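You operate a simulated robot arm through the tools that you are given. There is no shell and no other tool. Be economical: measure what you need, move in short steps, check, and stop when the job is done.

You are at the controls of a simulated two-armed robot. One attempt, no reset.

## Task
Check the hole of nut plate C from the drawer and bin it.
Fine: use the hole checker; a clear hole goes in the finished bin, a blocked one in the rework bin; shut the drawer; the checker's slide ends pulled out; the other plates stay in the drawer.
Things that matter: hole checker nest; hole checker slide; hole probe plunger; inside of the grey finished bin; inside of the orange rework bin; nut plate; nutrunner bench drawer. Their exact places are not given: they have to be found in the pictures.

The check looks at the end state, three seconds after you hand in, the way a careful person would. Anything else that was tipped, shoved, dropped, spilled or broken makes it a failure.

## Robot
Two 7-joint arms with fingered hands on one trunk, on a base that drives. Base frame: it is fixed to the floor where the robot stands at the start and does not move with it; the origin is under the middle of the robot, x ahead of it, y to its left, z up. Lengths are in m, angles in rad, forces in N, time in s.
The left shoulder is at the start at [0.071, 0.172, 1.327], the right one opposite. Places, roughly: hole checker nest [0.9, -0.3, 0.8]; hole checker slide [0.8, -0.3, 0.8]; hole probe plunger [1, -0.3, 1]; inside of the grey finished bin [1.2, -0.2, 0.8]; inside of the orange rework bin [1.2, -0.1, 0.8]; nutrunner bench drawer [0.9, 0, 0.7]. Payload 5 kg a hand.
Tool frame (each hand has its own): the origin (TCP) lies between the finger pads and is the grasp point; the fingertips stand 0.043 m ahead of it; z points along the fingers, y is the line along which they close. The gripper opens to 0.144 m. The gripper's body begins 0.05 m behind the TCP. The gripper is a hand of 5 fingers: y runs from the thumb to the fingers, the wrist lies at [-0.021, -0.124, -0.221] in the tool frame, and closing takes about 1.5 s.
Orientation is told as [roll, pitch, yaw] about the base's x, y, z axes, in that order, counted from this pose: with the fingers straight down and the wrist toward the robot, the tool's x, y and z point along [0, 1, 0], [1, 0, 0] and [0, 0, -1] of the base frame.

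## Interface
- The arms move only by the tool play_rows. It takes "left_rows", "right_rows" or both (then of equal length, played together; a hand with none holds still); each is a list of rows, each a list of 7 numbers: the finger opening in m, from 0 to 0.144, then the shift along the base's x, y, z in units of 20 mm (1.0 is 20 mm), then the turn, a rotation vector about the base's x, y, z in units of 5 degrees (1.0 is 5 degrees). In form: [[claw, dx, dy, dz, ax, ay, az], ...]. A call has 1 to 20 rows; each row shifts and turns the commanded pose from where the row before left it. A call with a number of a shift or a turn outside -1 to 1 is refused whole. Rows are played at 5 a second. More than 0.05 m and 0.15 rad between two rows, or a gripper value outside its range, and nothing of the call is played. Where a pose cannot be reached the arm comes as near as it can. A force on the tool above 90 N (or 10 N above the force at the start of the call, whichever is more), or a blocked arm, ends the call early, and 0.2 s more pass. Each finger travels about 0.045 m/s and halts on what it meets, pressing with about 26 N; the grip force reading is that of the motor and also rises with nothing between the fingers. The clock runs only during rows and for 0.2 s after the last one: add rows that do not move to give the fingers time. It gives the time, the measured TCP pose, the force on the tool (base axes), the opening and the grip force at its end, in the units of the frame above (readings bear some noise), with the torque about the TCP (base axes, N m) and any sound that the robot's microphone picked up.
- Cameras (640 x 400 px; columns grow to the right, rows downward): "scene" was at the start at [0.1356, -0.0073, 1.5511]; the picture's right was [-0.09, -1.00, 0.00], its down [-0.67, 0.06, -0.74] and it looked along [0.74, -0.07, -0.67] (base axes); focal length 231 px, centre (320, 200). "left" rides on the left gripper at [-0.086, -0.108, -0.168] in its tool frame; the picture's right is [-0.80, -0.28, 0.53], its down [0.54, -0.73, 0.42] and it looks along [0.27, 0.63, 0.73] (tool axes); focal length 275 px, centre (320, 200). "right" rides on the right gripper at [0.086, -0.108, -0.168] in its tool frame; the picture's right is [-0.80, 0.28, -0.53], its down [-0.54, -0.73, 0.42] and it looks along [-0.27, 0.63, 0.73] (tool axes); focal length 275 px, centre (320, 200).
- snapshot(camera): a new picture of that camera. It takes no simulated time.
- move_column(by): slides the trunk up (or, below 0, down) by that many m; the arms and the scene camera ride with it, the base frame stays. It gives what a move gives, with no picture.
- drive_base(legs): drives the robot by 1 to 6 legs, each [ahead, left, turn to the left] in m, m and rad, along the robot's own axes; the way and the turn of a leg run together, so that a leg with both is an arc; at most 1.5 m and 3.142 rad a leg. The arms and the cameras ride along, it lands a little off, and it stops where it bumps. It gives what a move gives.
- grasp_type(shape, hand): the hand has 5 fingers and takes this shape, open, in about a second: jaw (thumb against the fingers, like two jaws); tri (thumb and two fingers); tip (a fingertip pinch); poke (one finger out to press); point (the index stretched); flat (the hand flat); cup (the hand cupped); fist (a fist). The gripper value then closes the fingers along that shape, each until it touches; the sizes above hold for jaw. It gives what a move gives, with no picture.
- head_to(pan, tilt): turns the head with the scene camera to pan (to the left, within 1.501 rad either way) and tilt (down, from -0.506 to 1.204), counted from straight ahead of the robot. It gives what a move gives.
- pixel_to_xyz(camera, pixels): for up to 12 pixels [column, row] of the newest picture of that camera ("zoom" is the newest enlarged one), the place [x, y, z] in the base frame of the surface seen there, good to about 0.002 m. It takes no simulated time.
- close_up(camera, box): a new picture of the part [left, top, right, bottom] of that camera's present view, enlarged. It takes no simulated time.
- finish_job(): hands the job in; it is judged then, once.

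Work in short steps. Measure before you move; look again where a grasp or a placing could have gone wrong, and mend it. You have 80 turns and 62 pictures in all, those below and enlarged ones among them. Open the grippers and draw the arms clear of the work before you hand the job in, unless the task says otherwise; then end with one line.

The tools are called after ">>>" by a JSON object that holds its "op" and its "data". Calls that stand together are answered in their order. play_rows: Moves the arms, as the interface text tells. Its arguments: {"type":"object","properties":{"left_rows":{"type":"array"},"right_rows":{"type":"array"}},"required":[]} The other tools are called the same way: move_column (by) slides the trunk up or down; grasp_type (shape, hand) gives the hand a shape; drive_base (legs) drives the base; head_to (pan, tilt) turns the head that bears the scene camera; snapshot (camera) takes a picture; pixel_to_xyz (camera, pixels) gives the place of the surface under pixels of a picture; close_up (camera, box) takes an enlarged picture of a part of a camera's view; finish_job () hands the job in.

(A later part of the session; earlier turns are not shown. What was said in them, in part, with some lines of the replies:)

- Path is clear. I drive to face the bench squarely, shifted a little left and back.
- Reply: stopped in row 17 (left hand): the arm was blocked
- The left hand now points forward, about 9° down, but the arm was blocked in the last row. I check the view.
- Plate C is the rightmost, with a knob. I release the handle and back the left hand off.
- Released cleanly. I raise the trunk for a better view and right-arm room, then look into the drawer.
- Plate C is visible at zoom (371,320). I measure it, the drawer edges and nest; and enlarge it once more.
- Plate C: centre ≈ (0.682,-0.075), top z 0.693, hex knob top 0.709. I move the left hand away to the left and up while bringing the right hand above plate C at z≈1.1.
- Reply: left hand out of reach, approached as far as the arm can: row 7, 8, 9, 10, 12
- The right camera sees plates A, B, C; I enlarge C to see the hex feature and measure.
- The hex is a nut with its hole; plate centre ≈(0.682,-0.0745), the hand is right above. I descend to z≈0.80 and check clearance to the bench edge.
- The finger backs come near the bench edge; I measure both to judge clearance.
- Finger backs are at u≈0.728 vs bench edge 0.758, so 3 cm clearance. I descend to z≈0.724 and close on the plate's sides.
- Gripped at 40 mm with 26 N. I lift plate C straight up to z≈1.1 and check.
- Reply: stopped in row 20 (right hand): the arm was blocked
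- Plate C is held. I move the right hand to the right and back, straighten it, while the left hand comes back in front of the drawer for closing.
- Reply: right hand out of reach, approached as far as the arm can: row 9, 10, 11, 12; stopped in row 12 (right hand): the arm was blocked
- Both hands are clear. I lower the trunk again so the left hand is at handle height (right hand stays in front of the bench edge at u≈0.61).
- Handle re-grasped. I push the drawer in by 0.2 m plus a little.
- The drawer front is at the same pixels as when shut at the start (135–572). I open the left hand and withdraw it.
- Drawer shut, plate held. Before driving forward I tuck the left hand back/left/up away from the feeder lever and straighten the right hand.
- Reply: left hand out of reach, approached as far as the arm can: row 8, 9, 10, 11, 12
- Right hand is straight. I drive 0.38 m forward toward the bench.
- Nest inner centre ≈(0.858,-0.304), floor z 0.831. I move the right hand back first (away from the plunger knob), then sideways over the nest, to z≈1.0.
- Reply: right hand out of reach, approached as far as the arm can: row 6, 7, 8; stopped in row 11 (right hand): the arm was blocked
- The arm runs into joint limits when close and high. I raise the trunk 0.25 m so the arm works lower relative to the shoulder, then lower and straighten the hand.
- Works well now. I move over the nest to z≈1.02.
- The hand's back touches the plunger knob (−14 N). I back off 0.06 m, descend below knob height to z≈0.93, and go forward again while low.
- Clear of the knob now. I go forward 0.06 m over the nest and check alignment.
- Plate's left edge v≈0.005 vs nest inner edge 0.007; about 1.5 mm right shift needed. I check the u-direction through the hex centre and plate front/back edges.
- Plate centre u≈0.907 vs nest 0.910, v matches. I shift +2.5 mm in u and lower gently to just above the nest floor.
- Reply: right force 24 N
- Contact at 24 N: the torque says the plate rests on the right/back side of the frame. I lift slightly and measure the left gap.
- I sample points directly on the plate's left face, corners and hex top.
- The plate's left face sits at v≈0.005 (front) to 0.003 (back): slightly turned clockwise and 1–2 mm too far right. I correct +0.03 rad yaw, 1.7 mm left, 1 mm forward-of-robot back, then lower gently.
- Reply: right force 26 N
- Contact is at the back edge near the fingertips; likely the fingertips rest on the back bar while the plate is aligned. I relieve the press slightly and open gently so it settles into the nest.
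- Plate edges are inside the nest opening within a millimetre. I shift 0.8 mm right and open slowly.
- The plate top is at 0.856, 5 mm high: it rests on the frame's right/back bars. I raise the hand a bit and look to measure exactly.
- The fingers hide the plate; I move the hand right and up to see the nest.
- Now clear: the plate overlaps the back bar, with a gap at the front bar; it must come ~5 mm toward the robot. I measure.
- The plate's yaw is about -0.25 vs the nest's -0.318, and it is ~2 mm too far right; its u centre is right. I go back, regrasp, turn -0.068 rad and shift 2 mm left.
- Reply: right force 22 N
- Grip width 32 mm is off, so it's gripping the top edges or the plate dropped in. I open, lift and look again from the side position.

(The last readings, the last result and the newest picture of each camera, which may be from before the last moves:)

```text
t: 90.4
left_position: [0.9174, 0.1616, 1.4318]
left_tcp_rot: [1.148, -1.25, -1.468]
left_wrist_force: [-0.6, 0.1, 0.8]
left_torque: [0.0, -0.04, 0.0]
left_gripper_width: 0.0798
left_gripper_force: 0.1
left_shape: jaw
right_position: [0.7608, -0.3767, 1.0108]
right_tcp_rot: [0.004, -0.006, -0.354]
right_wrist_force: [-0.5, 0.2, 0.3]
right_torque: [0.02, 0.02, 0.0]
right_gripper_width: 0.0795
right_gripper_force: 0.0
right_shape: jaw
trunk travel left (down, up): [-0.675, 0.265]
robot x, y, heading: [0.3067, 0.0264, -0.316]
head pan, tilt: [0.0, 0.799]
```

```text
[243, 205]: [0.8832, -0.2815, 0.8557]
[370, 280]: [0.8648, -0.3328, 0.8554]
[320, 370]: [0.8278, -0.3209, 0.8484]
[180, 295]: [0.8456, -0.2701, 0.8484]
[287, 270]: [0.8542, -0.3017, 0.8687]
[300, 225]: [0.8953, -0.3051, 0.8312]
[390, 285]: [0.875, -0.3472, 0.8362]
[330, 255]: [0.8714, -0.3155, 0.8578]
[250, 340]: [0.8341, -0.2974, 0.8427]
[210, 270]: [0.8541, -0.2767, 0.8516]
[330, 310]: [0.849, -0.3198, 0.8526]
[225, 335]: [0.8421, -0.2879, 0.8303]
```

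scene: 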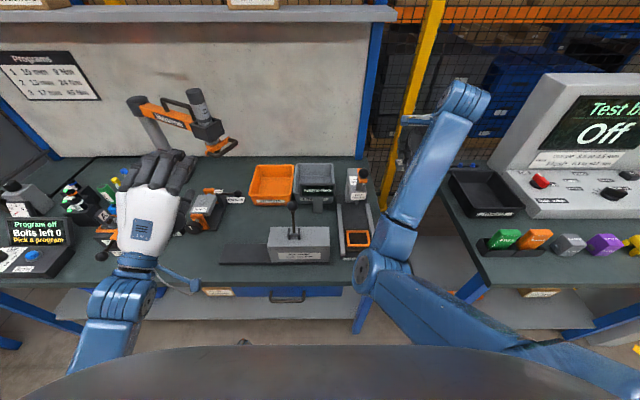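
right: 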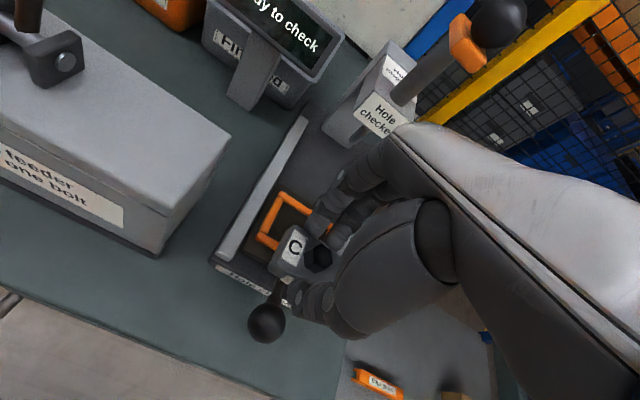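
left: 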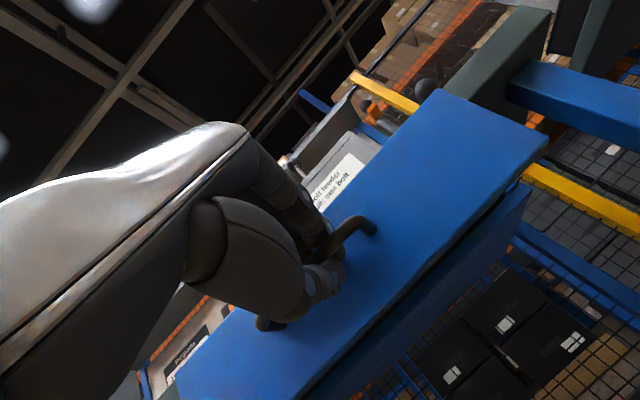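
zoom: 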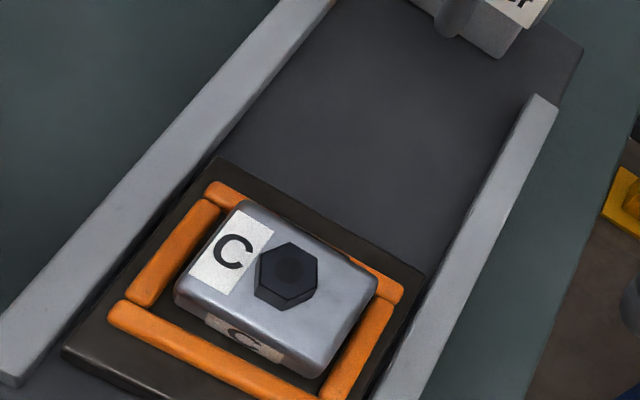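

The front has dropped in, the back edge still rests on the back bar: the grip put the plate centre 2–3 mm too far back (TCP u 0.912). I regrasp with TCP at u≈0.9093 and slightly deeper, which recentres it.

>>> {"op": "play_rows", "data": {"right_rows": [[0.075, 0.308, 0.951, -0.7, 0, 0, 0], [0.075, 0.308, 0.951, -0.7, 0, 0, 0], [0.075, 0.308, 0.951, -0.7, 0, 0, 0], [0.075, 0.308, 0.951, -0.7, 0, 0, 0], [0.075, 0.308, 0.951, -0.7, 0, 0, 0], [0.075, 0.82, -0.273, -0.45, 0, 0, 0.1], [0.075, 0.82, -0.273, -0.45, 0, 0, 0.12], [0.075, 0.82, -0.273, -0.45, 0, 0, 0], [0.075, 0.82, -0.273, -0.45, 0, 0, 0], [0.075, 0, 0, -0.9, 0, 0, 0], [0.075, 0, 0, 0, 0, 0, 0]]}}

```text
t: 92.8
left_position: [0.9171, 0.1634, 1.4297]
left_tcp_rot: [1.15, -1.25, -1.47]
left_wrist_force: [-0.3, 0.2, -0.6]
left_torque: [-0.01, -0.04, -0.03]
left_gripper_width: 0.0795
left_gripper_force: 0.1
left_shape: jaw
right_position: [0.8585, -0.3042, 0.887]
right_tcp_rot: [0.002, -0.005, -0.335]
right_wrist_force: [-0.1, -0.1, -0.5]
right_torque: [-0.02, 0.0, -0.03]
right_gripper_width: 0.0751
right_gripper_force: 0.1
right_shape: jaw
trunk travel left (down, up): [-0.675, 0.265]
robot x, y, heading: [0.3059, 0.0258, -0.316]
head pan, tilt: [0.0, 0.799]
```

At u≈0.910, v≈-0.025. I nudge -1.5 mm in u, close, press very slightly down, and release.

>>> {"op": "play_rows", "data": {"right_rows": [[0.06, -0.07, 0.023, 0, 0, 0, 0], [0.05, 0, 0, 0, 0, 0, 0], [0.04, 0, 0, 0, 0, 0, 0], [0.03, 0, 0, 0, 0, 0, 0], [0.02, 0, 0, 0, 0, 0, 0], [0.02, 0, 0, -0.1, 0, 0, 0], [0.02, 0, 0, 0, 0, 0, 0]]}}

>>> {"op": "close_up", "data": {"camera": "right", "box": [220, 180, 380, 300]}}

>>> {"op": "pixel_to_xyz", "data": {"camera": "zoom", "pixels": [[260, 200], [300, 230], [330, 270], [230, 260], [270, 150], [340, 180], [380, 220], [440, 280]]}}

```text
t: 94.4
left_position: [0.915, 0.1644, 1.4333]
left_tcp_rot: [1.152, -1.252, -1.471]
left_wrist_force: [-0.4, -0.6, 0.0]
left_torque: [-0.02, 0.02, 0.0]
left_gripper_width: 0.0795
left_gripper_force: 0.1
left_shape: jaw
right_position: [0.8561, -0.3027, 0.889]
right_tcp_rot: [0.005, -0.01, -0.337]
right_wrist_force: [-0.6, -0.7, 27.6]
right_torque: [0.19, 0.58, -0.06]
right_gripper_width: 0.0368
right_gripper_force: 26.3
right_shape: jaw
trunk travel left (down, up): [-0.675, 0.265]
robot x, y, heading: [0.3044, 0.0274, -0.32]
head pan, tilt: [0.0, 0.799]
```

```text
3.33 times, centred on (300, 240) of right
```

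zoom: 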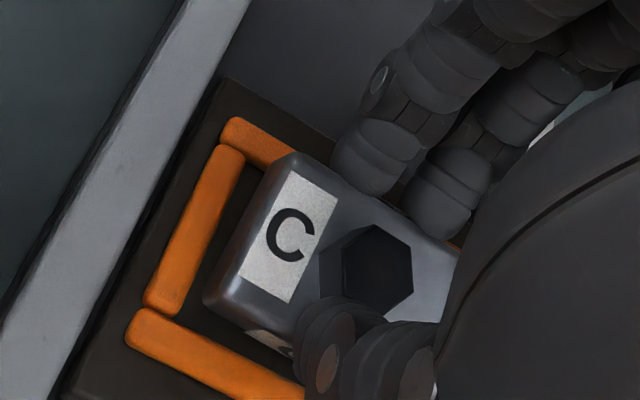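

```text
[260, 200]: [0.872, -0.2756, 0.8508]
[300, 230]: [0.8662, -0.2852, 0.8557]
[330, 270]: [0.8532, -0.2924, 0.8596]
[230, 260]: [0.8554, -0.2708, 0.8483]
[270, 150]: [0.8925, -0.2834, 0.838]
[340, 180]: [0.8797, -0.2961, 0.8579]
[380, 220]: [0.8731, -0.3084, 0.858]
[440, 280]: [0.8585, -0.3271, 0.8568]
```

The thumb now touches the front bar; plate should be centred at u≈0.908. I relieve pressure, release and look.

>>> {"op": "play_rows", "data": {"right_rows": [[0.02, 0, 0, 0.1, 0, 0, 0], [0.035, 0, 0, 0, 0, 0, 0], [0.045, 0, 0, 0, 0, 0, 0], [0.06, 0, 0, 0, 0, 0, 0], [0.075, 0, 0, 0, 0, 0, 0], [0.08, 0, 0, 0.9, 0, 0, 0], [0.08, -0.82, 0.273, 0.45, 0, 0, 0], [0.08, -0.82, 0.273, 0.45, 0, 0, 0], [0.08, -0.82, 0.273, 0.45, 0, 0, 0], [0.08, -0.82, 0.273, 0.45, 0, 0, 0], [0.08, -0.308, -0.951, 0.7, 0, 0, 0], [0.08, -0.308, -0.951, 0.7, 0, 0, 0], [0.08, -0.308, -0.951, 0.7, 0, 0, 0], [0.08, -0.308, -0.951, 0.7, 0, 0, 0], [0.08, -0.308, -0.951, 0.7, 0, 0, 0]]}}

>>> {"op": "close_up", "data": {"camera": "right", "box": [140, 120, 300, 240]}}

>>> {"op": "pixel_to_xyz", "data": {"camera": "zoom", "pixels": [[245, 215], [365, 285], [330, 260], [200, 280], [330, 320], [275, 330], [290, 275], [250, 250], [310, 350], [230, 300]]}}

```text
t: 97.6
left_position: [0.9167, 0.1627, 1.4309]
left_tcp_rot: [1.148, -1.25, -1.472]
left_wrist_force: [-0.1, -0.3, 0.1]
left_torque: [-0.01, 0.01, 0.01]
left_gripper_width: 0.0798
left_gripper_force: 0.0
left_shape: jaw
right_position: [0.7588, -0.3782, 1.013]
right_tcp_rot: [0.005, -0.006, -0.335]
right_wrist_force: [-0.5, -0.1, -0.3]
right_torque: [0.01, 0.02, 0.0]
right_gripper_width: 0.0796
right_gripper_force: 0.0
right_shape: jaw
trunk travel left (down, up): [-0.675, 0.265]
robot x, y, heading: [0.3046, 0.0275, -0.319]
head pan, tilt: [0.0, 0.799]
```

```text
3.33 times, centred on (220, 180) of right
```

zoom: 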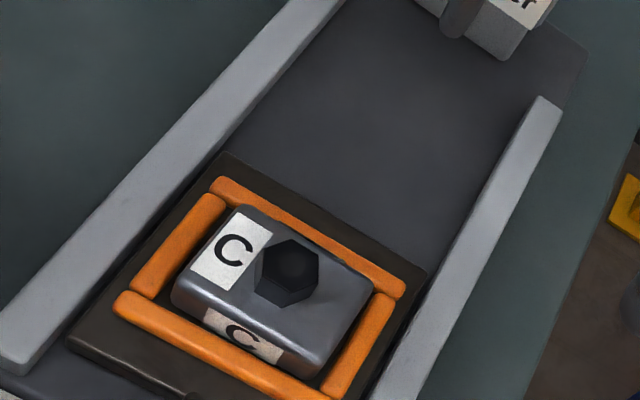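

```text
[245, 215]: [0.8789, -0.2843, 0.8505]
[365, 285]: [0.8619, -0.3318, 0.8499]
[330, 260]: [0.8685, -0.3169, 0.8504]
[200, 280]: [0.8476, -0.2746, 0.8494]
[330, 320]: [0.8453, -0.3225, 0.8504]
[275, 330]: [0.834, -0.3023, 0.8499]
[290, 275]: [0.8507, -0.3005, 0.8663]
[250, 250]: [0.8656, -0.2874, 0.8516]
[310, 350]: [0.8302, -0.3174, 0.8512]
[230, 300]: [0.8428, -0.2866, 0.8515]
```

Seated: plate top is level at 0.8505. Now I locate the slide knob.

>>> {"op": "snapshot", "data": {"camera": "right"}}

```text
10 pictures are left
```

right: 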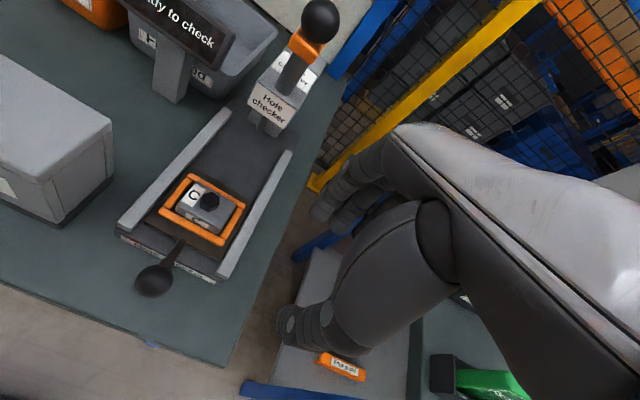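

Only 10 pictures remain, so I rely on measurement. I measure the knob, the plunger and bin points in this picture.

>>> {"op": "pixel_to_xyz", "data": {"camera": "right", "pixels": [[153, 281], [140, 281], [168, 281], [154, 265], [153, 293], [172, 262], [180, 243], [320, 18], [320, 38], [302, 20], [290, 75], [262, 125]]}}

```text
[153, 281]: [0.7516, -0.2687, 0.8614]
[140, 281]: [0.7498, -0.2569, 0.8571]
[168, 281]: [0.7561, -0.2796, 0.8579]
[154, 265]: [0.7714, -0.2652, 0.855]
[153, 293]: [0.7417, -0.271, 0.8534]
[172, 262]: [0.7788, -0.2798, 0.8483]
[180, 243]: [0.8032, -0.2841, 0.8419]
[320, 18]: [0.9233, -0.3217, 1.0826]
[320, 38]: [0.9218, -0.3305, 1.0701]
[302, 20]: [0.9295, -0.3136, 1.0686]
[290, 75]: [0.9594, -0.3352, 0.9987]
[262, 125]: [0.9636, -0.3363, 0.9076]
```

Knob centre ≈(0.757,-0.268,0.848). I move over it, descend to z≈0.882 and grip.

>>> {"op": "play_rows", "data": {"right_rows": [[0.06, -0.02, 0.917, 0, 0, 0, 0], [0.06, -0.02, 0.917, 0, 0, 0, 0], [0.06, -0.02, 0.917, 0, 0, 0, 0], [0.06, -0.02, 0.917, 0, 0, 0, 0], [0.06, -0.02, 0.917, 0, 0, 0, 0], [0.06, 0, 0.917, 0, 0, 0, 0], [0.06, 0, 0, -1, 0, 0, 0], [0.06, 0, 0, -1, 0, 0, 0], [0.06, 0, 0, -1, 0, 0, 0], [0.06, 0, 0, -1, 0, 0, 0], [0.06, 0, 0, -1, 0, 0, 0], [0.06, 0, 0, -1, 0, 0, 0], [0.06, 0, 0, -0.55, 0, 0, 0], [0.045, 0, 0, 0, 0, 0, 0], [0.03, 0, 0, 0, 0, 0, 0], [0.015, 0, 0, 0, 0, 0, 0], [0.01, 0, 0, 0, 0, 0, 0], [0.01, 0, 0, 0, 0, 0, 0]]}}

```text
t: 101.4
left_position: [0.9184, 0.164, 1.4309]
left_tcp_rot: [1.149, -1.249, -1.469]
left_wrist_force: [0.2, -0.2, -0.4]
left_torque: [0.0, 0.04, 0.0]
left_gripper_width: 0.0797
left_gripper_force: 0.1
left_shape: jaw
right_position: [0.7561, -0.2663, 0.8786]
right_tcp_rot: [0.004, -0.002, -0.335]
right_wrist_force: [-1.5, 3.1, -1.6]
right_torque: [0.03, -0.01, 0.08]
right_gripper_width: 0.0267
right_gripper_force: 26.4
right_shape: jaw
trunk travel left (down, up): [-0.675, 0.265]
robot x, y, heading: [0.3061, 0.0292, -0.323]
head pan, tilt: [0.0, 0.799]
```

Knob gripped. I push the slide in along +u in small steps.

>>> {"op": "play_rows", "data": {"right_rows": [[0.01, 0.57, -0.185, 0, 0, 0, 0], [0.01, 0.57, -0.185, 0, 0, 0, 0], [0.01, 0.57, -0.185, 0, 0, 0, 0], [0.01, 0.57, -0.185, 0, 0, 0, 0], [0.01, 0.57, -0.185, 0, 0, 0, 0], [0.01, 0.57, -0.185, 0, 0, 0, 0], [0.01, 0.57, -0.185, 0, 0, 0, 0], [0.01, 0.57, -0.185, 0, 0, 0, 0]]}}

>>> {"op": "play_rows", "data": {"right_rows": [[0.01, 0.38, -0.123, 0, 0, 0, 0], [0.01, 0.38, -0.123, 0, 0, 0, 0], [0.01, 0, 0, 0, 0, 0, 0]]}}

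```text
t: 103.2
left_position: [0.9196, 0.1632, 1.43]
left_tcp_rot: [1.144, -1.251, -1.463]
left_wrist_force: [-0.1, 0.0, 0.2]
left_torque: [-0.01, 0.01, 0.03]
left_gripper_width: 0.0795
left_gripper_force: 0.1
left_shape: jaw
right_position: [0.8505, -0.2975, 0.8812]
right_tcp_rot: [0.006, -0.003, -0.336]
right_wrist_force: [2.6, 8.1, -16.5]
right_torque: [0.25, -0.05, 0.11]
right_gripper_width: 0.0257
right_gripper_force: 25.5
right_shape: jaw
trunk travel left (down, up): [-0.675, 0.265]
robot x, y, heading: [0.3095, 0.0288, -0.319]
head pan, tilt: [0.0, 0.799]
```

```text
t: 104.0
left_position: [0.9205, 0.1632, 1.4313]
left_tcp_rot: [1.146, -1.251, -1.466]
left_wrist_force: [-0.4, 1.2, 0.5]
left_torque: [0.03, -0.02, 0.0]
left_gripper_width: 0.0797
left_gripper_force: 0.0
left_shape: jaw
right_position: [0.8648, -0.3027, 0.8805]
right_tcp_rot: [0.003, -0.006, -0.335]
right_wrist_force: [5.0, 5.9, -15.8]
right_torque: [0.15, -0.15, 0.12]
right_gripper_width: 0.0254
right_gripper_force: 25.4
right_shape: jaw
trunk travel left (down, up): [-0.675, 0.265]
robot x, y, heading: [0.3084, 0.0245, -0.316]
head pan, tilt: [0.0, 0.799]
```

Moved 0.114 m with no stop felt yet. I continue in small steps, easing z down 2 mm.

>>> {"op": "play_rows", "data": {"right_rows": [[0.01, 0.19, -0.062, -0.1, 0, 0, 0], [0.01, 0.19, -0.062, 0, 0, 0, 0], [0.01, 0.19, -0.062, 0, 0, 0, 0], [0.01, 0, 0, 0, 0, 0, 0]]}}

>>> {"op": "snapshot", "data": {"camera": "right"}}

```text
t: 105.0
left_position: [0.9154, 0.1643, 1.4313]
left_tcp_rot: [1.156, -1.253, -1.474]
left_wrist_force: [0.0, 0.0, 0.4]
left_torque: [0.0, -0.02, -0.06]
left_gripper_width: 0.08
left_gripper_force: 0.0
left_shape: jaw
right_position: [0.8733, -0.3041, 0.8797]
right_tcp_rot: [0.003, -0.005, -0.336]
right_wrist_force: [-20.8, 9.0, 2.9]
right_torque: [0.36, 0.85, -0.03]
right_gripper_width: 0.0261
right_gripper_force: 26.1
right_shape: jaw
trunk travel left (down, up): [-0.675, 0.265]
robot x, y, heading: [0.3077, 0.029, -0.32]
head pan, tilt: [0.0, 0.799]
```

```text
9 pictures are left
```

right: 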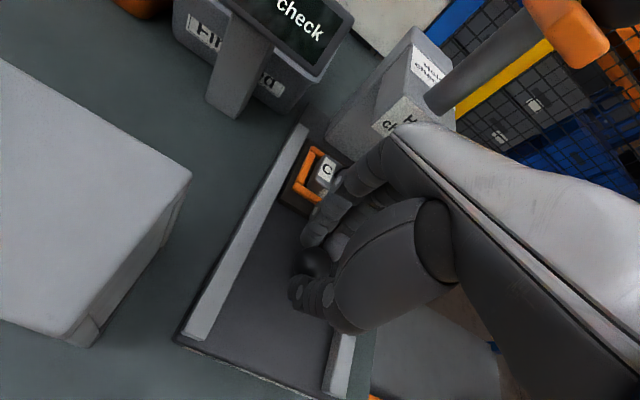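

The -21 N shows the end stop; the plate is under the head. I open, rise just over the slide knob, and back off.

>>> {"op": "play_rows", "data": {"right_rows": [[0.03, -0.05, 0, 0, 0, 0, 0], [0.045, 0, 0, 0, 0, 0, 0], [0.055, 0, 0, 0, 0, 0, 0], [0.055, 0, 0, 0, 0, 0, 0], [0.055, -0.2, 0.06, 0.8, 0, 0, 0], [0.055, -0.3, 0.1, 0.8, 0, 0, 0], [0.055, -0.951, 0.308, 0.4, 0, 0, 0], [0.055, -0.951, 0.308, 0, 0, 0, 0], [0.055, -0.951, 0.308, 0, 0, 0, 0], [0.055, -0.951, 0.308, 0, 0, 0, 0], [0.055, -0.951, 0.308, 0.5, 0, 0, 0], [0.055, -0.5, -0.8, 0.5, 0, 0, 0], [0.055, -0.308, -0.951, 0.5, 0, 0, 0], [0.055, -0.308, -0.951, 0.5, 0, 0, 0], [0.055, -0.308, -0.951, 0.5, 0, 0, 0], [0.055, -0.308, -0.951, 0.5, 0, 0, 0]]}}

>>> {"op": "close_up", "data": {"camera": "scene", "box": [290, 190, 400, 300]}}

```text
t: 108.4
left_position: [0.9174, 0.1625, 1.4316]
left_tcp_rot: [1.151, -1.25, -1.469]
left_wrist_force: [-0.5, 0.5, 0.2]
left_torque: [0.01, 0.03, 0.03]
left_gripper_width: 0.0796
left_gripper_force: 0.1
left_shape: jaw
right_position: [0.7325, -0.364, 0.9803]
right_tcp_rot: [0.005, -0.006, -0.336]
right_wrist_force: [-0.2, -0.5, -0.5]
right_torque: [0.03, 0.01, 0.03]
right_gripper_width: 0.0547
right_gripper_force: 0.0
right_shape: jaw
trunk travel left (down, up): [-0.675, 0.265]
robot x, y, heading: [0.3062, 0.0267, -0.319]
head pan, tilt: [0.0, 0.799]
```

```text
3.64 times, centred on (345, 245) of scene
```

zoom: 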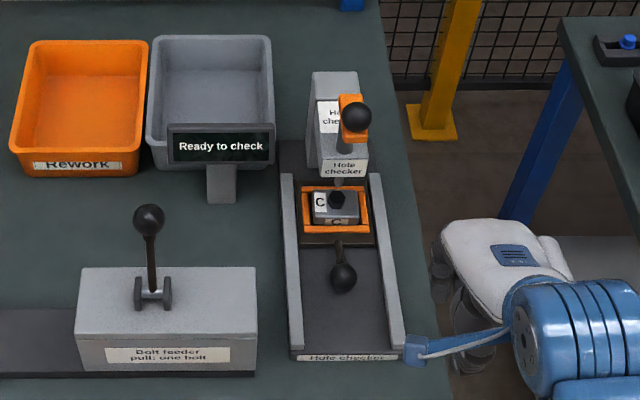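

The plate is under the probe. I measure probe, hex, knob, bins in this view.

>>> {"op": "pixel_to_xyz", "data": {"camera": "zoom", "pixels": [[338, 182], [338, 194], [345, 146], [350, 130], [357, 108], [357, 120], [343, 270], [210, 90], [85, 100], [340, 203], [365, 110], [350, 100]]}}

```text
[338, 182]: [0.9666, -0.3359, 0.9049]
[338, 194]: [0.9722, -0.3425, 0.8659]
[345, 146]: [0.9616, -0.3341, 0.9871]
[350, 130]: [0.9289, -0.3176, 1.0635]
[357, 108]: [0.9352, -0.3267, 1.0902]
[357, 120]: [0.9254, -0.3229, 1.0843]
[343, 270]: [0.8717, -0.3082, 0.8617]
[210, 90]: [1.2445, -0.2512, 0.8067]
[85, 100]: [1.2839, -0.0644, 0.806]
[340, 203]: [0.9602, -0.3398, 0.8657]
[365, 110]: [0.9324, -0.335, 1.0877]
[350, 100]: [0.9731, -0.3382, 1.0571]
```

Plunger knob top ≈(0.937,-0.328,1.093). I raise the hand, close the fingers, and go above it.

>>> {"op": "play_rows", "data": {"right_rows": [[0.04, 0, 0, 1, 0, 0, 0], [0.02, 0, 0, 1, 0, 0, 0], [0.0, 0, 0, 1, 0, 0, 0], [0, 0, 0, 1, 0, 0, 0], [0, 0, 0, 1, 0, 0, 0], [0, 0, 0, 1, 0, 0, 0], [0, 0, 0, 1, 0, 0, 0], [0, 0, 0, 1, 0, 0, 0], [0, 0.5, 0.08, 1, 0, 0, 0], [0, 0.93, 0.163, 1, 0, 0, 0], [0, 0.93, 0.163, 0.5, 0, 0, 0], [0, 0.93, 0.163, 0, 0, 0, 0], [0, 0.93, 0.163, 0, 0, 0, 0], [0, 0.93, 0.163, 0, 0, 0, 0], [0, 0.93, 0.163, 0, 0, 0, 0], [0, 0.93, 0.163, 0, 0, 0, 0], [0, 0.93, 0.163, 0, 0, 0, 0], [0, 0.93, 0.163, 0, 0, 0, 0], [0, 0.93, 0.163, 0, 0, 0, 0], [0, 0.43, 0.08, 0, 0, 0, 0]]}}

>>> {"op": "snapshot", "data": {"camera": "right"}}

```text
t: 112.6
left_position: [0.9188, 0.1624, 1.4316]
left_tcp_rot: [1.147, -1.25, -1.469]
left_wrist_force: [0.9, 0.3, -0.4]
left_torque: [0.01, 0.03, 0.01]
left_gripper_width: 0.0794
left_gripper_force: 0.1
left_shape: jaw
right_position: [0.9388, -0.325, 1.1879]
right_tcp_rot: [0.004, -0.004, -0.338]
right_wrist_force: [0.6, 0.5, 0.2]
right_torque: [0.02, -0.01, -0.02]
right_gripper_width: 0.0
right_gripper_force: 26.1
right_shape: jaw
trunk travel left (down, up): [-0.675, 0.265]
robot x, y, heading: [0.3074, 0.0321, -0.322]
head pan, tilt: [0.0, 0.799]
```

```text
7 pictures are left
```

right: 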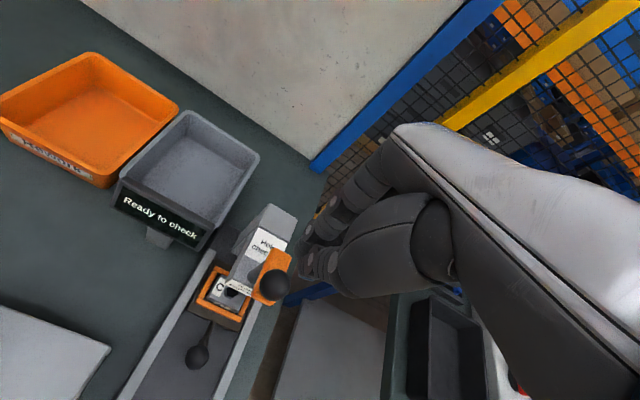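

Hand is above the knob. I descend to contact, then press in small steps.

>>> {"op": "play_rows", "data": {"right_rows": [[0, 0, -0.1, -0.8, 0, 0, 0], [0, 0, 0, -0.8, 0, 0, 0], [0, 0, 0, -0.6, 0, 0, 0], [0, 0, 0, -0.3, 0, 0, 0], [0, 0, 0, -0.3, 0, 0, 0], [0, 0, 0, -0.3, 0, 0, 0], [0, 0, 0, 0, 0, 0, 0]]}}

```text
t: 114.2
left_position: [0.9177, 0.1636, 1.4307]
left_tcp_rot: [1.151, -1.25, -1.469]
left_wrist_force: [-0.7, -0.3, -0.3]
left_torque: [-0.01, 0.03, 0.01]
left_gripper_width: 0.0796
left_gripper_force: 0.0
left_shape: jaw
right_position: [0.938, -0.3287, 1.126]
right_tcp_rot: [0.006, -0.005, -0.335]
right_wrist_force: [-1.2, 1.5, 2.5]
right_torque: [0.04, 0.06, -0.02]
right_gripper_width: 0.0
right_gripper_force: 26.5
right_shape: jaw
trunk travel left (down, up): [-0.675, 0.265]
robot x, y, heading: [0.3072, 0.0301, -0.315]
head pan, tilt: [0.0, 0.799]
```

Light contact (2.5 N). I keep pressing in 5 mm steps.

>>> {"op": "play_rows", "data": {"right_rows": [[0, 0, 0, -0.25, 0, 0, 0], [0, 0, 0, -0.25, 0, 0, 0], [0, 0, 0, -0.25, 0, 0, 0], [0, 0, 0, -0.25, 0, 0, 0], [0, 0, 0, 0, 0, 0, 0]]}}

```text
t: 115.4
left_position: [0.918, 0.1629, 1.431]
left_tcp_rot: [1.15, -1.25, -1.471]
left_wrist_force: [0.0, 0.2, 0.3]
left_torque: [0.02, -0.04, -0.01]
left_gripper_width: 0.0797
left_gripper_force: 0.1
left_shape: jaw
right_position: [0.9383, -0.328, 1.1062]
right_tcp_rot: [0.003, -0.005, -0.338]
right_wrist_force: [-0.7, -1.9, 3.1]
right_torque: [-0.12, 0.08, 0.0]
right_gripper_width: 0.0
right_gripper_force: 25.5
right_shape: jaw
trunk travel left (down, up): [-0.675, 0.265]
robot x, y, heading: [0.3062, 0.0319, -0.316]
head pan, tilt: [0.0, 0.799]
```

Only 3 N: it is going down with a weak spring. Press further.

>>> {"op": "play_rows", "data": {"right_rows": [[0, 0, 0, -0.25, 0, 0, 0], [0, 0, 0, -0.25, 0, 0, 0], [0, 0, 0, -0.25, 0, 0, 0], [0, 0, 0, -0.25, 0, 0, 0], [0, 0, 0, 0, 0, 0, 0]]}}

>>> {"op": "close_up", "data": {"camera": "scene", "box": [290, 190, 400, 300]}}

```text
t: 116.4
left_position: [0.9146, 0.1645, 1.4322]
left_tcp_rot: [1.158, -1.25, -1.477]
left_wrist_force: [0.5, 0.1, -0.3]
left_torque: [0.01, -0.04, -0.02]
left_gripper_width: 0.0795
left_gripper_force: 0.0
left_shape: jaw
right_position: [0.9418, -0.3284, 1.1057]
right_tcp_rot: [0.011, -0.041, -0.336]
right_wrist_force: [-28.2, 8.8, 51.8]
right_torque: [0.51, 1.9, -0.03]
right_gripper_width: 0.0
right_gripper_force: 25.7
right_shape: jaw
trunk travel left (down, up): [-0.675, 0.265]
robot x, y, heading: [0.3065, 0.03, -0.315]
head pan, tilt: [0.0, 0.799]
stopped in row 5 (right hand): the force on the tool passed its limit at 91 N (the readings are from after the stop); the commanded pose is now the measured one
```

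```text
3.64 times, centred on (345, 245) of scene
```

zoom: 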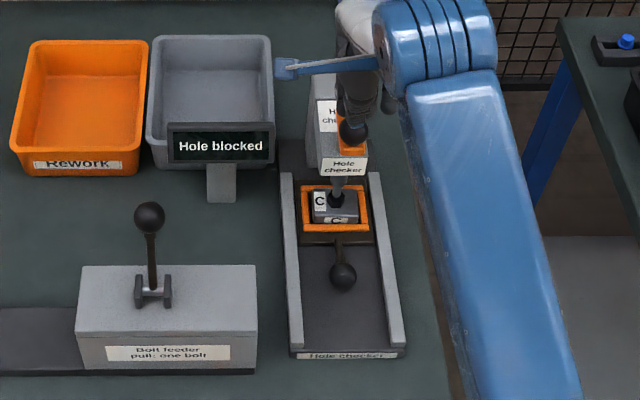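

The display reads "Hole blocked", so plate C goes to the orange Rework bin. I lift off the plunger, back away, and descend toward the slide knob's front.

>>> {"op": "play_rows", "data": {"right_rows": [[0, 0, 0, 0.5, 0, 0, 0], [0, 0, 0, 1, 0.068, 0.195, 0], [0, 0, 0, 1, 0.068, 0.195, 0], [0, 0, 0, 1, 0, 0, 0], [0, 0, 0, 1, 0, 0, 0], [0, -0.951, 0.308, 0, 0, 0, 0], [0, -0.951, 0.308, 0, 0, 0, 0], [0, -0.951, 0.308, 0, 0, 0, 0], [0, -0.951, 0.308, 0, 0, 0, 0], [0, -0.951, 0.308, 0, 0, 0, 0], [0, -0.951, 0.308, 0, 0, 0, 0], [0.01, -0.951, 0.308, -1, 0, 0, 0], [0.02, -0.951, 0.308, -1, 0, 0, 0], [0.03, -0.951, 0.308, -1, 0, 0, 0], [0.04, -0.951, 0.308, -1, 0, 0, 0], [0.05, 0, 0, -1, 0, 0, 0], [0.055, 0, 0, -1, 0, 0, 0], [0.055, 0, 0, -1, 0, 0, 0], [0.055, 0, 0, -1, 0, 0, 0], [0.055, 0, 0, -1, 0, 0, 0]]}}

```text
t: 120.6
left_position: [0.9178, 0.1633, 1.4318]
left_tcp_rot: [1.148, -1.249, -1.469]
left_wrist_force: [0.3, -0.8, -0.2]
left_torque: [-0.02, 0.01, 0.0]
left_gripper_width: 0.0795
left_gripper_force: 0.1
left_shape: jaw
right_position: [0.7539, -0.2674, 1.0072]
right_tcp_rot: [0.006, 0.01, -0.338]
right_wrist_force: [0.0, 0.2, 0.3]
right_torque: [-0.02, -0.02, -0.03]
right_gripper_width: 0.0544
right_gripper_force: 0.1
right_shape: jaw
trunk travel left (down, up): [-0.675, 0.265]
robot x, y, heading: [0.3038, 0.0292, -0.32]
head pan, tilt: [0.0, 0.799]
```

Now down to 0.925, forward over the knob, down to 0.88 and grip it.

>>> {"op": "play_rows", "data": {"right_rows": [[0.06, 0, 0, -1, 0, 0, 0], [0.06, 0, 0, -1, 0, 0, 0], [0.06, 0, 0, -1, 0, 0, 0], [0.06, 0, 0, -1, 0, 0, 0], [0.06, 0.854, -0.261, 0, 0, 0, 0], [0.06, 0.854, -0.261, 0, 0, 0, 0], [0.06, 0.854, -0.261, 0, 0, 0, 0], [0.06, 0.854, -0.261, 0, 0, 0, 0], [0.06, 0.854, -0.261, 0, 0, 0, 0], [0.06, 0.854, -0.261, 0, 0, 0, 0], [0.06, 0.854, -0.261, 0, 0, 0, 0], [0.06, 0, 0, -0.8, 0, 0, 0], [0.06, 0, 0, -0.8, 0, 0, 0], [0.06, 0, 0, -0.7, 0, 0, 0], [0.045, 0, 0, 0, 0, 0, 0], [0.03, 0, 0, 0, 0, 0, 0], [0.015, 0, 0, 0, 0, 0, 0], [0.01, 0, 0, 0, 0, 0, 0], [0.01, 0, 0, 0, 0, 0, 0]]}}

```text
t: 124.6
left_position: [0.9172, 0.1616, 1.4313]
left_tcp_rot: [1.149, -1.249, -1.471]
left_wrist_force: [-0.7, -0.4, 0.8]
left_torque: [-0.02, -0.01, 0.02]
left_gripper_width: 0.0795
left_gripper_force: 0.1
left_shape: jaw
right_position: [0.8737, -0.3033, 0.8812]
right_tcp_rot: [0.007, 0.009, -0.336]
right_wrist_force: [-5.3, 1.2, 1.3]
right_torque: [0.03, 0.14, -0.08]
right_gripper_width: 0.0255
right_gripper_force: 26.3
right_shape: jaw
trunk travel left (down, up): [-0.675, 0.265]
robot x, y, heading: [0.3055, 0.0295, -0.323]
head pan, tilt: [0.0, 0.799]
```

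Knob gripped (25.5 mm). I pull the slide out the same distance plus a few mm.

>>> {"op": "play_rows", "data": {"right_rows": [[0.01, -0.588, 0.185, 0, 0, 0, 0], [0.01, -0.588, 0.185, 0, 0, 0, 0], [0.01, -0.588, 0.185, 0, 0, 0, 0], [0.01, -0.588, 0.185, -0.02, 0, 0, 0], [0.01, -0.588, 0.185, -0.02, 0, 0, 0], [0.01, -0.588, 0.185, -0.02, 0, 0, 0], [0.01, -0.588, 0.185, -0.02, 0, 0, 0], [0.01, -0.588, 0.185, -0.02, 0, 0, 0], [0.01, -0.588, 0.185, 0, 0, 0, 0], [0.01, -0.588, 0.185, 0, 0, 0, 0], [0.01, -0.25, 0.08, 0, 0, 0, 0], [0.01, 0, 0, 0, 0, 0, 0]]}}

```text
t: 127.2
left_position: [0.9184, 0.1636, 1.4298]
left_tcp_rot: [1.148, -1.252, -1.469]
left_wrist_force: [0.9, -0.7, -0.2]
left_torque: [-0.02, 0.03, 0.02]
left_gripper_width: 0.0797
left_gripper_force: 0.1
left_shape: jaw
right_position: [0.7518, -0.2645, 0.8813]
right_tcp_rot: [0.009, 0.005, -0.338]
right_wrist_force: [21.2, -1.2, 12.8]
right_torque: [-0.22, -1.16, 0.13]
right_gripper_width: 0.0254
right_gripper_force: 26.3
right_shape: jaw
trunk travel left (down, up): [-0.675, 0.265]
robot x, y, heading: [0.3075, 0.0269, -0.317]
head pan, tilt: [0.0, 0.799]
```

Outer stop reached (+21 N). I release, rise and move to the side for a look at the plate.

>>> {"op": "play_rows", "data": {"right_rows": [[0.03, 0.1, -0.03, 0, 0, 0, 0], [0.045, 0, 0, 0, 0, 0, 0], [0.06, 0, 0, 0, 0, 0, 0], [0.06, 0, 0, 0, 0, 0, 0], [0.07, 0, 0, 0.8, 0, 0, 0], [0.07, 0, 0, 1, 0, 0, 0], [0.07, 0, 0, 1, 0, 0, 0], [0.07, 0, 0, 1, 0, 0, 0], [0.07, 0, -0.95, 1, 0, 0, 0], [0.07, 0, -0.95, 0.9, 0, 0, 0], [0.07, 0, -0.95, 0.9, 0, 0, 0], [0.07, 0.1, -0.95, 0, 0, 0, 0], [0.07, 0.1, -0.95, 0, 0, 0, 0], [0.07, 0.1, -0.95, 0, 0, 0, 0]]}}

>>> {"op": "close_up", "data": {"camera": "right", "box": [100, 80, 420, 280]}}

```text
t: 130.2
left_position: [0.918, 0.1627, 1.4312]
left_tcp_rot: [1.15, -1.249, -1.468]
left_wrist_force: [0.3, 0.1, -0.7]
left_torque: [0.01, 0.01, 0.0]
left_gripper_width: 0.0797
left_gripper_force: 0.0
left_shape: jaw
right_position: [0.7596, -0.3802, 1.0107]
right_tcp_rot: [0.009, 0.008, -0.335]
right_wrist_force: [0.3, 0.1, -0.2]
right_torque: [0.0, 0.02, -0.02]
right_gripper_width: 0.0698
right_gripper_force: 0.1
right_shape: jaw
trunk travel left (down, up): [-0.675, 0.265]
robot x, y, heading: [0.304, 0.0269, -0.317]
head pan, tilt: [0.0, 0.799]
```

```text
2.00 times, centred on (260, 180) of right
```

zoom: 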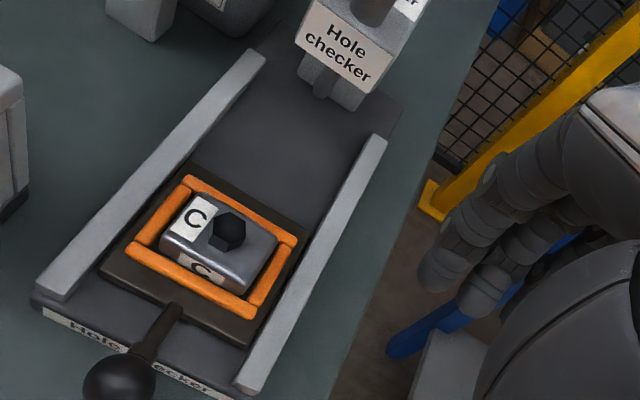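

>>> {"op": "pixel_to_xyz", "data": {"camera": "zoom", "pixels": [[235, 228], [195, 198], [270, 238], [245, 280], [165, 240], [220, 205], [205, 250]]}}

```text
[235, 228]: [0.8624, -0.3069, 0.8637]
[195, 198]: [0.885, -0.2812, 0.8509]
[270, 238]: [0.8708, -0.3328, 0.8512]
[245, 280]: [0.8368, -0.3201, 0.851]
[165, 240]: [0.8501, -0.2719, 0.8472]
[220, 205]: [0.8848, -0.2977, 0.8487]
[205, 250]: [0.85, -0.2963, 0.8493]
```

Plate C is still seated, centre ≈(0.861,-0.302), hex top 0.866. I grip it by the hex nut this time (TCP z≈0.901), clear of the frame bars.

>>> {"op": "play_rows", "data": {"right_rows": [[0.06, 0.308, 0.951, -0.7, 0, 0, 0], [0.06, 0.308, 0.951, -0.7, 0, 0, 0], [0.06, 0.308, 0.951, -0.7, 0, 0, 0], [0.06, 0.308, 0.951, -0.7, 0, 0, 0], [0.06, 0.308, 0.951, -0.7, 0, 0, 0], [0.06, 0.88, -0.218, 0, 0, 0, 0], [0.06, 0.88, -0.218, 0, 0, 0, 0], [0.06, 0.88, -0.218, 0, 0, 0, 0], [0.06, 0.88, -0.218, 0, 0, 0, 0], [0.06, 0, 0, -0.8, 0, 0, 0], [0.06, 0, 0, -0.8, 0, 0, 0], [0.06, 0, 0, -0.35, 0, 0, 0], [0.045, 0, 0, 0, 0, 0, 0], [0.03, 0, 0, 0, 0, 0, 0], [0.015, 0, 0, 0, 0, 0, 0], [0.01, 0, 0, 0, 0, 0, 0], [0.01, 0, 0, 0, 0, 0, 0], [0.01, 0, 0, 0, 0, 0, 0]]}}

```text
t: 134.0
left_position: [0.9177, 0.1636, 1.4317]
left_tcp_rot: [1.151, -1.249, -1.469]
left_wrist_force: [0.4, -0.4, 0.1]
left_torque: [0.02, 0.0, 0.01]
left_gripper_width: 0.0797
left_gripper_force: 0.0
left_shape: jaw
right_position: [0.8579, -0.3011, 0.9026]
right_tcp_rot: [0.008, 0.009, -0.337]
right_wrist_force: [-0.3, 0.4, 1.7]
right_torque: [0.0, 0.06, -0.01]
right_gripper_width: 0.0102
right_gripper_force: 0.1
right_shape: jaw
trunk travel left (down, up): [-0.675, 0.265]
robot x, y, heading: [0.3033, 0.0299, -0.32]
head pan, tilt: [0.0, 0.799]
```

Grip closed to 10 mm with no force, so it missed the nut (too high). I open, lower 9 mm and close again.

>>> {"op": "play_rows", "data": {"right_rows": [[0.03, 0, 0, 0, 0, 0, 0], [0.045, 0, 0, 0, 0, 0, 0], [0.06, 0, 0, 0, 0, 0, 0], [0.06, 0, 0, 0, 0, 0, 0], [0.06, 0.1, -0.03, -0.45, 0, 0, 0], [0.06, 0, 0, 0, 0, 0, 0], [0.045, 0, 0, 0, 0, 0, 0], [0.03, 0, 0, 0, 0, 0, 0], [0.015, 0, 0, 0, 0, 0, 0], [0.0, 0, 0, 0, 0, 0, 0], [0.0, 0, 0, 0, 0, 0, 0], [0.0, 0, 0, 0, 0, 0, 0]]}}

```text
t: 136.6
left_position: [0.9181, 0.164, 1.431]
left_tcp_rot: [1.15, -1.249, -1.469]
left_wrist_force: [0.3, 0.3, -0.4]
left_torque: [-0.01, 0.01, 0.0]
left_gripper_width: 0.0797
left_gripper_force: 0.1
left_shape: jaw
right_position: [0.8603, -0.3021, 0.8936]
right_tcp_rot: [0.011, 0.008, -0.338]
right_wrist_force: [-1.7, 0.5, 0.8]
right_torque: [-0.07, 0.02, -0.09]
right_gripper_width: 0.0195
right_gripper_force: 26.2
right_shape: jaw
trunk travel left (down, up): [-0.675, 0.265]
robot x, y, heading: [0.3072, 0.0258, -0.318]
head pan, tilt: [0.0, 0.799]
```

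Nut gripped at 19.5 mm with 26 N. I lift a little and check the load.

>>> {"op": "play_rows", "data": {"right_rows": [[0, 0, 0, 0.3, 0, 0, 0], [0, 0, 0, 0.5, 0, 0, 0], [0, 0, 0, 0.6, 0, 0, 0], [0, -0.3, 0.1, 0.6, 0, 0, 0], [0, -0.6, 0.2, 0, 0, 0, 0], [0, -0.951, 0.308, 0, 0, 0, 0], [0, -0.951, 0.308, 0, 0, 0, 0], [0, 0, 0, 0, 0, 0, 0]]}}

>>> {"op": "close_up", "data": {"camera": "right", "box": [180, 140, 420, 300]}}

```text
t: 138.4
left_position: [0.9192, 0.1624, 1.431]
left_tcp_rot: [1.149, -1.25, -1.467]
left_wrist_force: [0.3, 0.5, 0.3]
left_torque: [-0.01, -0.03, 0.04]
left_gripper_width: 0.0794
left_gripper_force: 0.1
left_shape: jaw
right_position: [0.8058, -0.2838, 0.9333]
right_tcp_rot: [0.008, 0.009, -0.337]
right_wrist_force: [-0.5, 0.0, -2.9]
right_torque: [0.01, 0.01, -0.01]
right_gripper_width: 0.0192
right_gripper_force: 26.0
right_shape: jaw
trunk travel left (down, up): [-0.675, 0.265]
robot x, y, heading: [0.3057, 0.0253, -0.318]
head pan, tilt: [0.0, 0.799]
```

```text
2.50 times, centred on (300, 220) of right
```

zoom: 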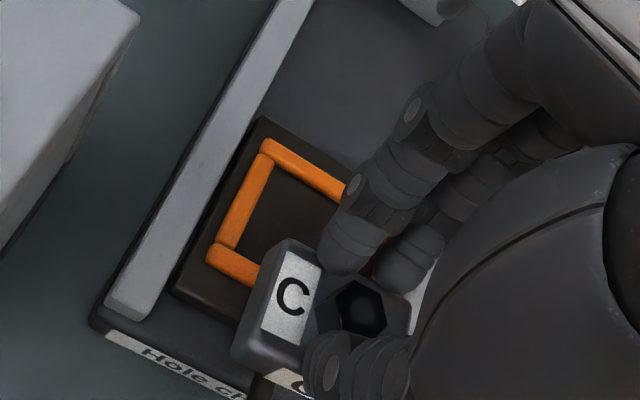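

Plate C is securely held (C visible). I raise it to z≈1.2 before shifting the base left toward the Rework bin.

>>> {"op": "play_rows", "data": {"right_rows": [[0, 0, 0, 1, 0, 0, 0], [0, 0, 0, 1, 0, 0, 0], [0, 0, 0, 1, 0, 0, 0], [0, 0, 0, 1, 0, 0, 0], [0, 0, 0, 1, 0, 0, 0], [0, 0, 0, 1, 0, 0, 0], [0, 0, 0, 1, 0, 0, 0], [0, 0, 0, 1, 0, 0, 0], [0, 0, 0, 1, 0, 0, 0], [0, 0, 0, 1, 0, 0, 0], [0, 0, 0, 1, 0, 0, 0], [0, 0, 0, 1, 0, 0, 0], [0, 0, 0, 1, 0, 0, 0], [0, 0, 0, 0.4, 0, 0, 0]]}}

>>> {"op": "drive_base", "data": {"legs": [[0.0, 0.2, 0], [0.06, 0, 0]]}}

```text
t: 141.4
left_position: [0.9179, 0.1638, 1.4306]
left_tcp_rot: [1.148, -1.25, -1.47]
left_wrist_force: [0.4, 0.6, 0.5]
left_torque: [-0.02, 0.02, -0.01]
left_gripper_width: 0.0798
left_gripper_force: 0.0
left_shape: jaw
right_position: [0.8039, -0.2846, 1.2006]
right_tcp_rot: [0.005, 0.01, -0.335]
right_wrist_force: [-0.1, 0.7, -3.3]
right_torque: [0.02, 0.01, 0.01]
right_gripper_width: 0.0189
right_gripper_force: 25.8
right_shape: jaw
trunk travel left (down, up): [-0.675, 0.265]
robot x, y, heading: [0.3069, 0.0278, -0.322]
head pan, tilt: [0.0, 0.799]
```

```text
t: 143.6
left_position: [1.0252, 0.3289, 1.4357]
left_tcp_rot: [1.172, -1.251, -1.494]
left_wrist_force: [-1.9, -0.4, 0.0]
left_torque: [0.05, 0.05, 0.08]
left_gripper_width: 0.0799
left_gripper_force: 0.1
left_shape: jaw
right_position: [0.9113, -0.1172, 1.2057]
right_tcp_rot: [0.01, 0.001, -0.338]
right_wrist_force: [-2.0, 0.0, -2.5]
right_torque: [0.0, -0.16, -0.01]
right_gripper_width: 0.0189
right_gripper_force: 26.4
right_shape: jaw
trunk travel left (down, up): [-0.675, 0.265]
robot x, y, heading: [0.4258, 0.1966, -0.319]
head pan, tilt: [0.0, 0.799]
```

I move over the Rework bin (target ≈(1.237,-0.075)), keeping clear of the hanging nutrunner at y≥0.06.

>>> {"op": "play_rows", "data": {"right_rows": [[0, 0.957, 0.125, 0, 0, 0, 0], [0, 0.957, 0.125, 0, 0, 0, 0], [0, 0.957, 0.125, 0, 0, 0, 0], [0, 0.957, 0.125, 0, 0, 0, 0], [0, 0.957, 0.125, 0, 0, 0, 0], [0, 0.957, 0.125, 0, 0, 0, 0], [0, 0.957, 0.125, 0, 0, 0, 0], [0, 0.957, 0.125, 0, 0, 0, 0], [0, 0.957, 0.125, 0, 0, 0, 0], [0, 0.957, 0.125, 0, 0, 0, 0], [0, 0.957, 0.125, 0, 0, 0, 0], [0, 0.957, 0.125, 0, 0, 0, 0], [0, 0.957, 0.125, 0, 0, 0, 0], [0, 0.957, 0.125, 0, 0, 0, 0], [0, 0.957, 0.125, 0, 0, 0, 0], [0, 0.957, 0.125, 0, 0, 0, 0], [0, 0.957, 0.125, 0, 0, 0, 0]]}}

>>> {"op": "snapshot", "data": {"camera": "right"}}

```text
t: 147.2
left_position: [1.0368, 0.3291, 1.4298]
left_tcp_rot: [1.147, -1.249, -1.47]
left_wrist_force: [-0.6, 0.0, -0.4]
left_torque: [0.01, 0.0, 0.0]
left_gripper_width: 0.0794
left_gripper_force: 0.0
left_shape: jaw
right_position: [1.2445, -0.0921, 1.1968]
right_tcp_rot: [-0.008, 0.009, -0.35]
right_wrist_force: [-0.6, -0.7, -4.0]
right_torque: [0.04, 0.0, 0.03]
right_gripper_width: 0.0188
right_gripper_force: 25.6
right_shape: jaw
trunk travel left (down, up): [-0.675, 0.265]
robot x, y, heading: [0.4216, 0.1933, -0.324]
head pan, tilt: [0.0, 0.799]
```

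```text
3 pictures are left
5 turns are left
```

right: 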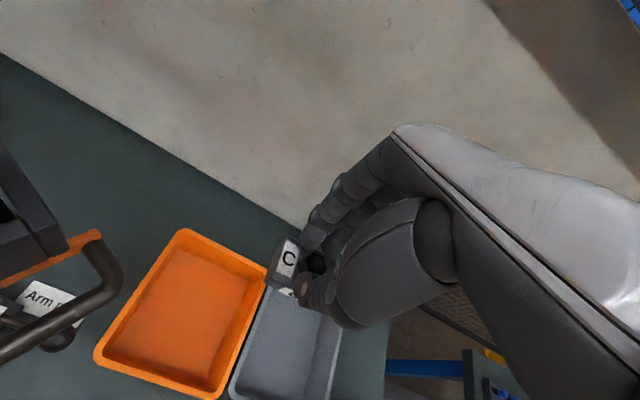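

Few turns remain, so I combine steps: shift ~2 cm left over the bin centre while drawing the left hand back, lower the trunk 0.25 m, and look.

>>> {"op": "play_rows", "data": {"right_rows": [[0, 0.1, 0.5, 0, 0, 0, 0], [0, 0.1, 0.5, 0, 0, 0, 0], [0, 0, 0.1, 0, 0, 0, 0], [0, 0, 0, 0, 0, 0, 0]], "left_rows": [[0.08, -0.951, 0.308, 0.5, 0, 0, 0], [0.08, -0.951, 0.308, 0.5, 0, 0, 0], [0.08, -0.951, 0.308, 0.5, 0, 0, 0], [0.08, -0.951, 0.308, 0.5, 0, 0, 0]]}}

>>> {"op": "move_column", "data": {"by": -0.25}}

>>> {"op": "snapshot", "data": {"camera": "right"}}

>>> {"op": "pixel_to_xyz", "data": {"camera": "right", "pixels": [[288, 258], [300, 245], [200, 300], [150, 300], [240, 260], [250, 350], [100, 250], [60, 250]]}}

```text
t: 148.4
left_position: [1.0117, 0.3665, 1.4158]
left_tcp_rot: [1.154, -1.249, -1.478]
left_wrist_force: [0.9, 0.0, 0.9]
left_torque: [-0.01, -0.01, -0.03]
left_gripper_width: 0.0798
left_gripper_force: 0.1
left_shape: jaw
left hand out of reach, approached as far as the arm can: row 1, 2, 3, 4
right_position: [1.2485, -0.0914, 1.1973]
right_tcp_rot: [-0.029, 0.0, -0.368]
right_wrist_force: [0.5, -0.7, -3.2]
right_torque: [0.03, 0.0, -0.01]
right_gripper_width: 0.019
right_gripper_force: 25.7
right_shape: jaw
trunk travel left (down, up): [-0.675, 0.265]
robot x, y, heading: [0.4265, 0.1959, -0.321]
head pan, tilt: [0.0, 0.799]
stopped in row 4 (right hand): the arm was blocked; the commanded pose is now the measured one
```

```text
t: 151.0
left_position: [1.0056, 0.378, 1.1686]
left_tcp_rot: [1.169, -1.259, -1.488]
left_wrist_force: [0.2, 0.9, 0.5]
left_torque: [-0.02, -0.01, 0.01]
left_gripper_width: 0.0795
left_gripper_force: 0.0
left_shape: jaw
right_position: [1.2454, -0.0797, 0.955]
right_tcp_rot: [-0.033, -0.01, -0.363]
right_wrist_force: [0.6, 0.1, -2.8]
right_torque: [-0.02, -0.03, 0.0]
right_gripper_width: 0.0186
right_gripper_force: 25.7
right_shape: jaw
trunk travel left (down, up): [-0.425, 0.515]
robot x, y, heading: [0.4218, 0.1953, -0.319]
head pan, tilt: [0.0, 0.799]
```

```text
2 pictures are left
```

right: 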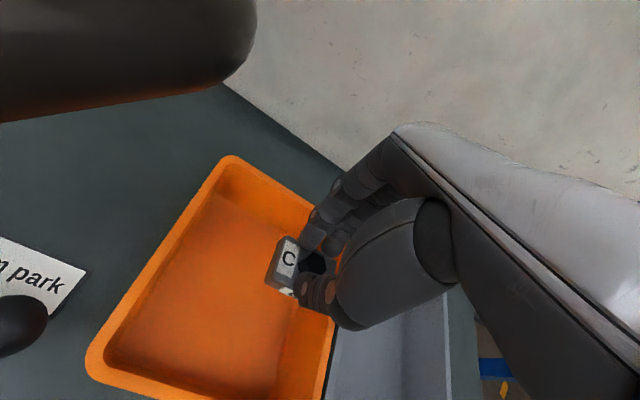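

```text
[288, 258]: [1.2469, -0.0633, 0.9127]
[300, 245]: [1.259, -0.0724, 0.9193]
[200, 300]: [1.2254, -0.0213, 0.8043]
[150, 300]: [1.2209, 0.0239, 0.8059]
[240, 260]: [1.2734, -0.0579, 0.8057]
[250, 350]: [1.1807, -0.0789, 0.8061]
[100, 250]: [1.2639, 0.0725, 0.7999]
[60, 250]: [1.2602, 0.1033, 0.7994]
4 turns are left
```

Plate C is over the Rework bin interior (≈(1.245,-0.08), floor 0.805). I lower to z≈0.888, open, rise again and take a picture.

>>> {"op": "play_rows", "data": {"right_rows": [[0, 0, 0, -0.9, 0, 0, 0], [0, 0, 0, -0.9, 0, 0, 0], [0, 0, 0, -0.9, 0, 0, 0], [0, 0, 0, -0.65, 0, 0, 0], [0, 0, 0, 0, 0, 0, 0], [0.02, 0, 0, 0, 0, 0, 0], [0.035, 0, 0, 0, 0, 0, 0], [0.05, 0, 0, 0, 0, 0, 0], [0.055, 0, 0, 0, 0, 0, 0], [0.055, 0, 0, 0, 0, 0, 0], [0.055, 0, 0, 0, 0, 0, 0], [0.055, 0, 0, 0.9, 0, 0, 0], [0.055, 0, 0, 0.9, 0, 0, 0], [0.055, 0, 0, 0.9, 0, 0, 0], [0.055, 0, 0, 0.7, 0, 0, 0]]}}

>>> {"op": "snapshot", "data": {"camera": "right"}}

```text
t: 154.2
left_position: [1.0104, 0.3817, 1.1665]
left_tcp_rot: [1.156, -1.262, -1.473]
left_wrist_force: [0.2, -0.6, 0.3]
left_torque: [0.03, 0.04, 0.07]
left_gripper_width: 0.0797
left_gripper_force: 0.1
left_shape: jaw
right_position: [1.246, -0.0856, 0.9468]
right_tcp_rot: [-0.057, -0.006, -0.362]
right_wrist_force: [1.4, -0.7, 0.3]
right_torque: [0.0, 0.0, -0.02]
right_gripper_width: 0.0546
right_gripper_force: 0.0
right_shape: jaw
trunk travel left (down, up): [-0.425, 0.515]
robot x, y, heading: [0.4228, 0.1973, -0.315]
head pan, tilt: [0.0, 0.799]
```

```text
1 pictures are left
3 turns are left
```

right: 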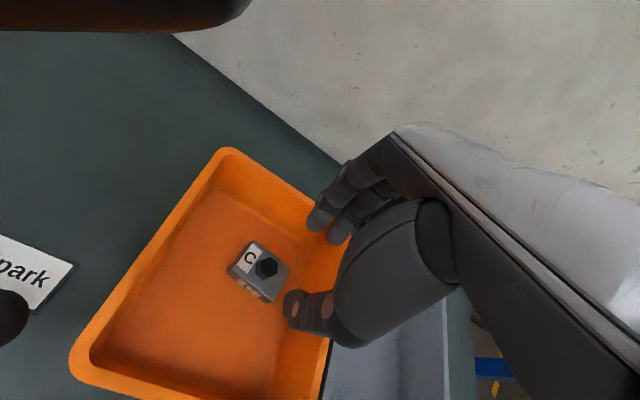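

Plate C lies in the Rework bin. I raise the trunk, back the robot off with both arms clear, and take the last check picture.

>>> {"op": "move_column", "data": {"by": 0.27}}

>>> {"op": "drive_base", "data": {"legs": [[-0.3, 0, 0], [-0.3, 0, 0]]}}

>>> {"op": "snapshot", "data": {"camera": "scene"}}

```text
t: 156.9
left_position: [1.0128, 0.3672, 1.4372]
left_tcp_rot: [1.155, -1.252, -1.478]
left_wrist_force: [-0.4, 0.2, 0.1]
left_torque: [0.01, -0.02, 0.01]
left_gripper_width: 0.0796
left_gripper_force: 0.0
left_shape: jaw
right_position: [1.2479, -0.1049, 1.2173]
right_tcp_rot: [-0.039, -0.004, -0.376]
right_wrist_force: [-0.9, -0.4, -0.2]
right_torque: [0.02, 0.01, -0.02]
right_gripper_width: 0.0544
right_gripper_force: 0.0
right_shape: jaw
trunk travel left (down, up): [-0.695, 0.245]
robot x, y, heading: [0.4208, 0.1962, -0.318]
head pan, tilt: [0.0, 0.799]
```

```text
t: 160.7
left_position: [0.4367, 0.5561, 1.4358]
left_tcp_rot: [1.15, -1.252, -1.487]
left_wrist_force: [0.5, -0.2, 0.3]
left_torque: [-0.02, -0.05, 0.0]
left_gripper_width: 0.0797
left_gripper_force: 0.1
left_shape: jaw
right_position: [0.666, 0.0795, 1.2163]
right_tcp_rot: [-0.041, -0.003, -0.389]
right_wrist_force: [-0.5, 0.4, 0.2]
right_torque: [0.04, 0.01, 0.01]
right_gripper_width: 0.0546
right_gripper_force: 0.1
right_shape: jaw
trunk travel left (down, up): [-0.695, 0.245]
robot x, y, heading: [-0.1568, 0.3939, -0.33]
head pan, tilt: [0.0, 0.799]
```

```text
0 pictures are left
2 turns are left
```

scene: 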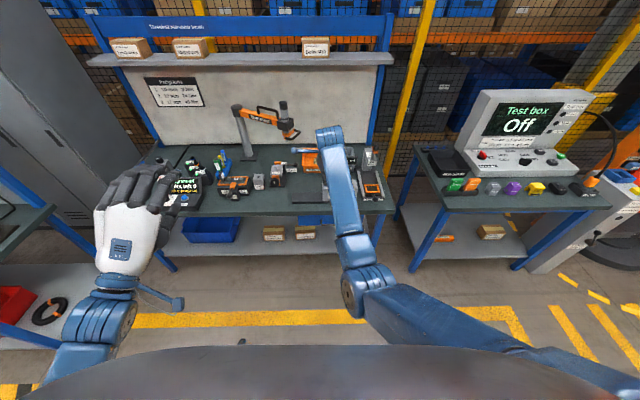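

The arms are clear, the hands open, the bench looks undisturbed, the drawer is shut and the slide is pulled out. I hand in.

>>> {"op": "finish_job", "data": {}}

```text
The job is handed in.
```

Nut plate C's hole checked as blocked ("Hole blocked" on the checker's display), so the plate is in the orange rework bin; the drawer is shut with plates A and B inside, and the checker's slide is pulled out.
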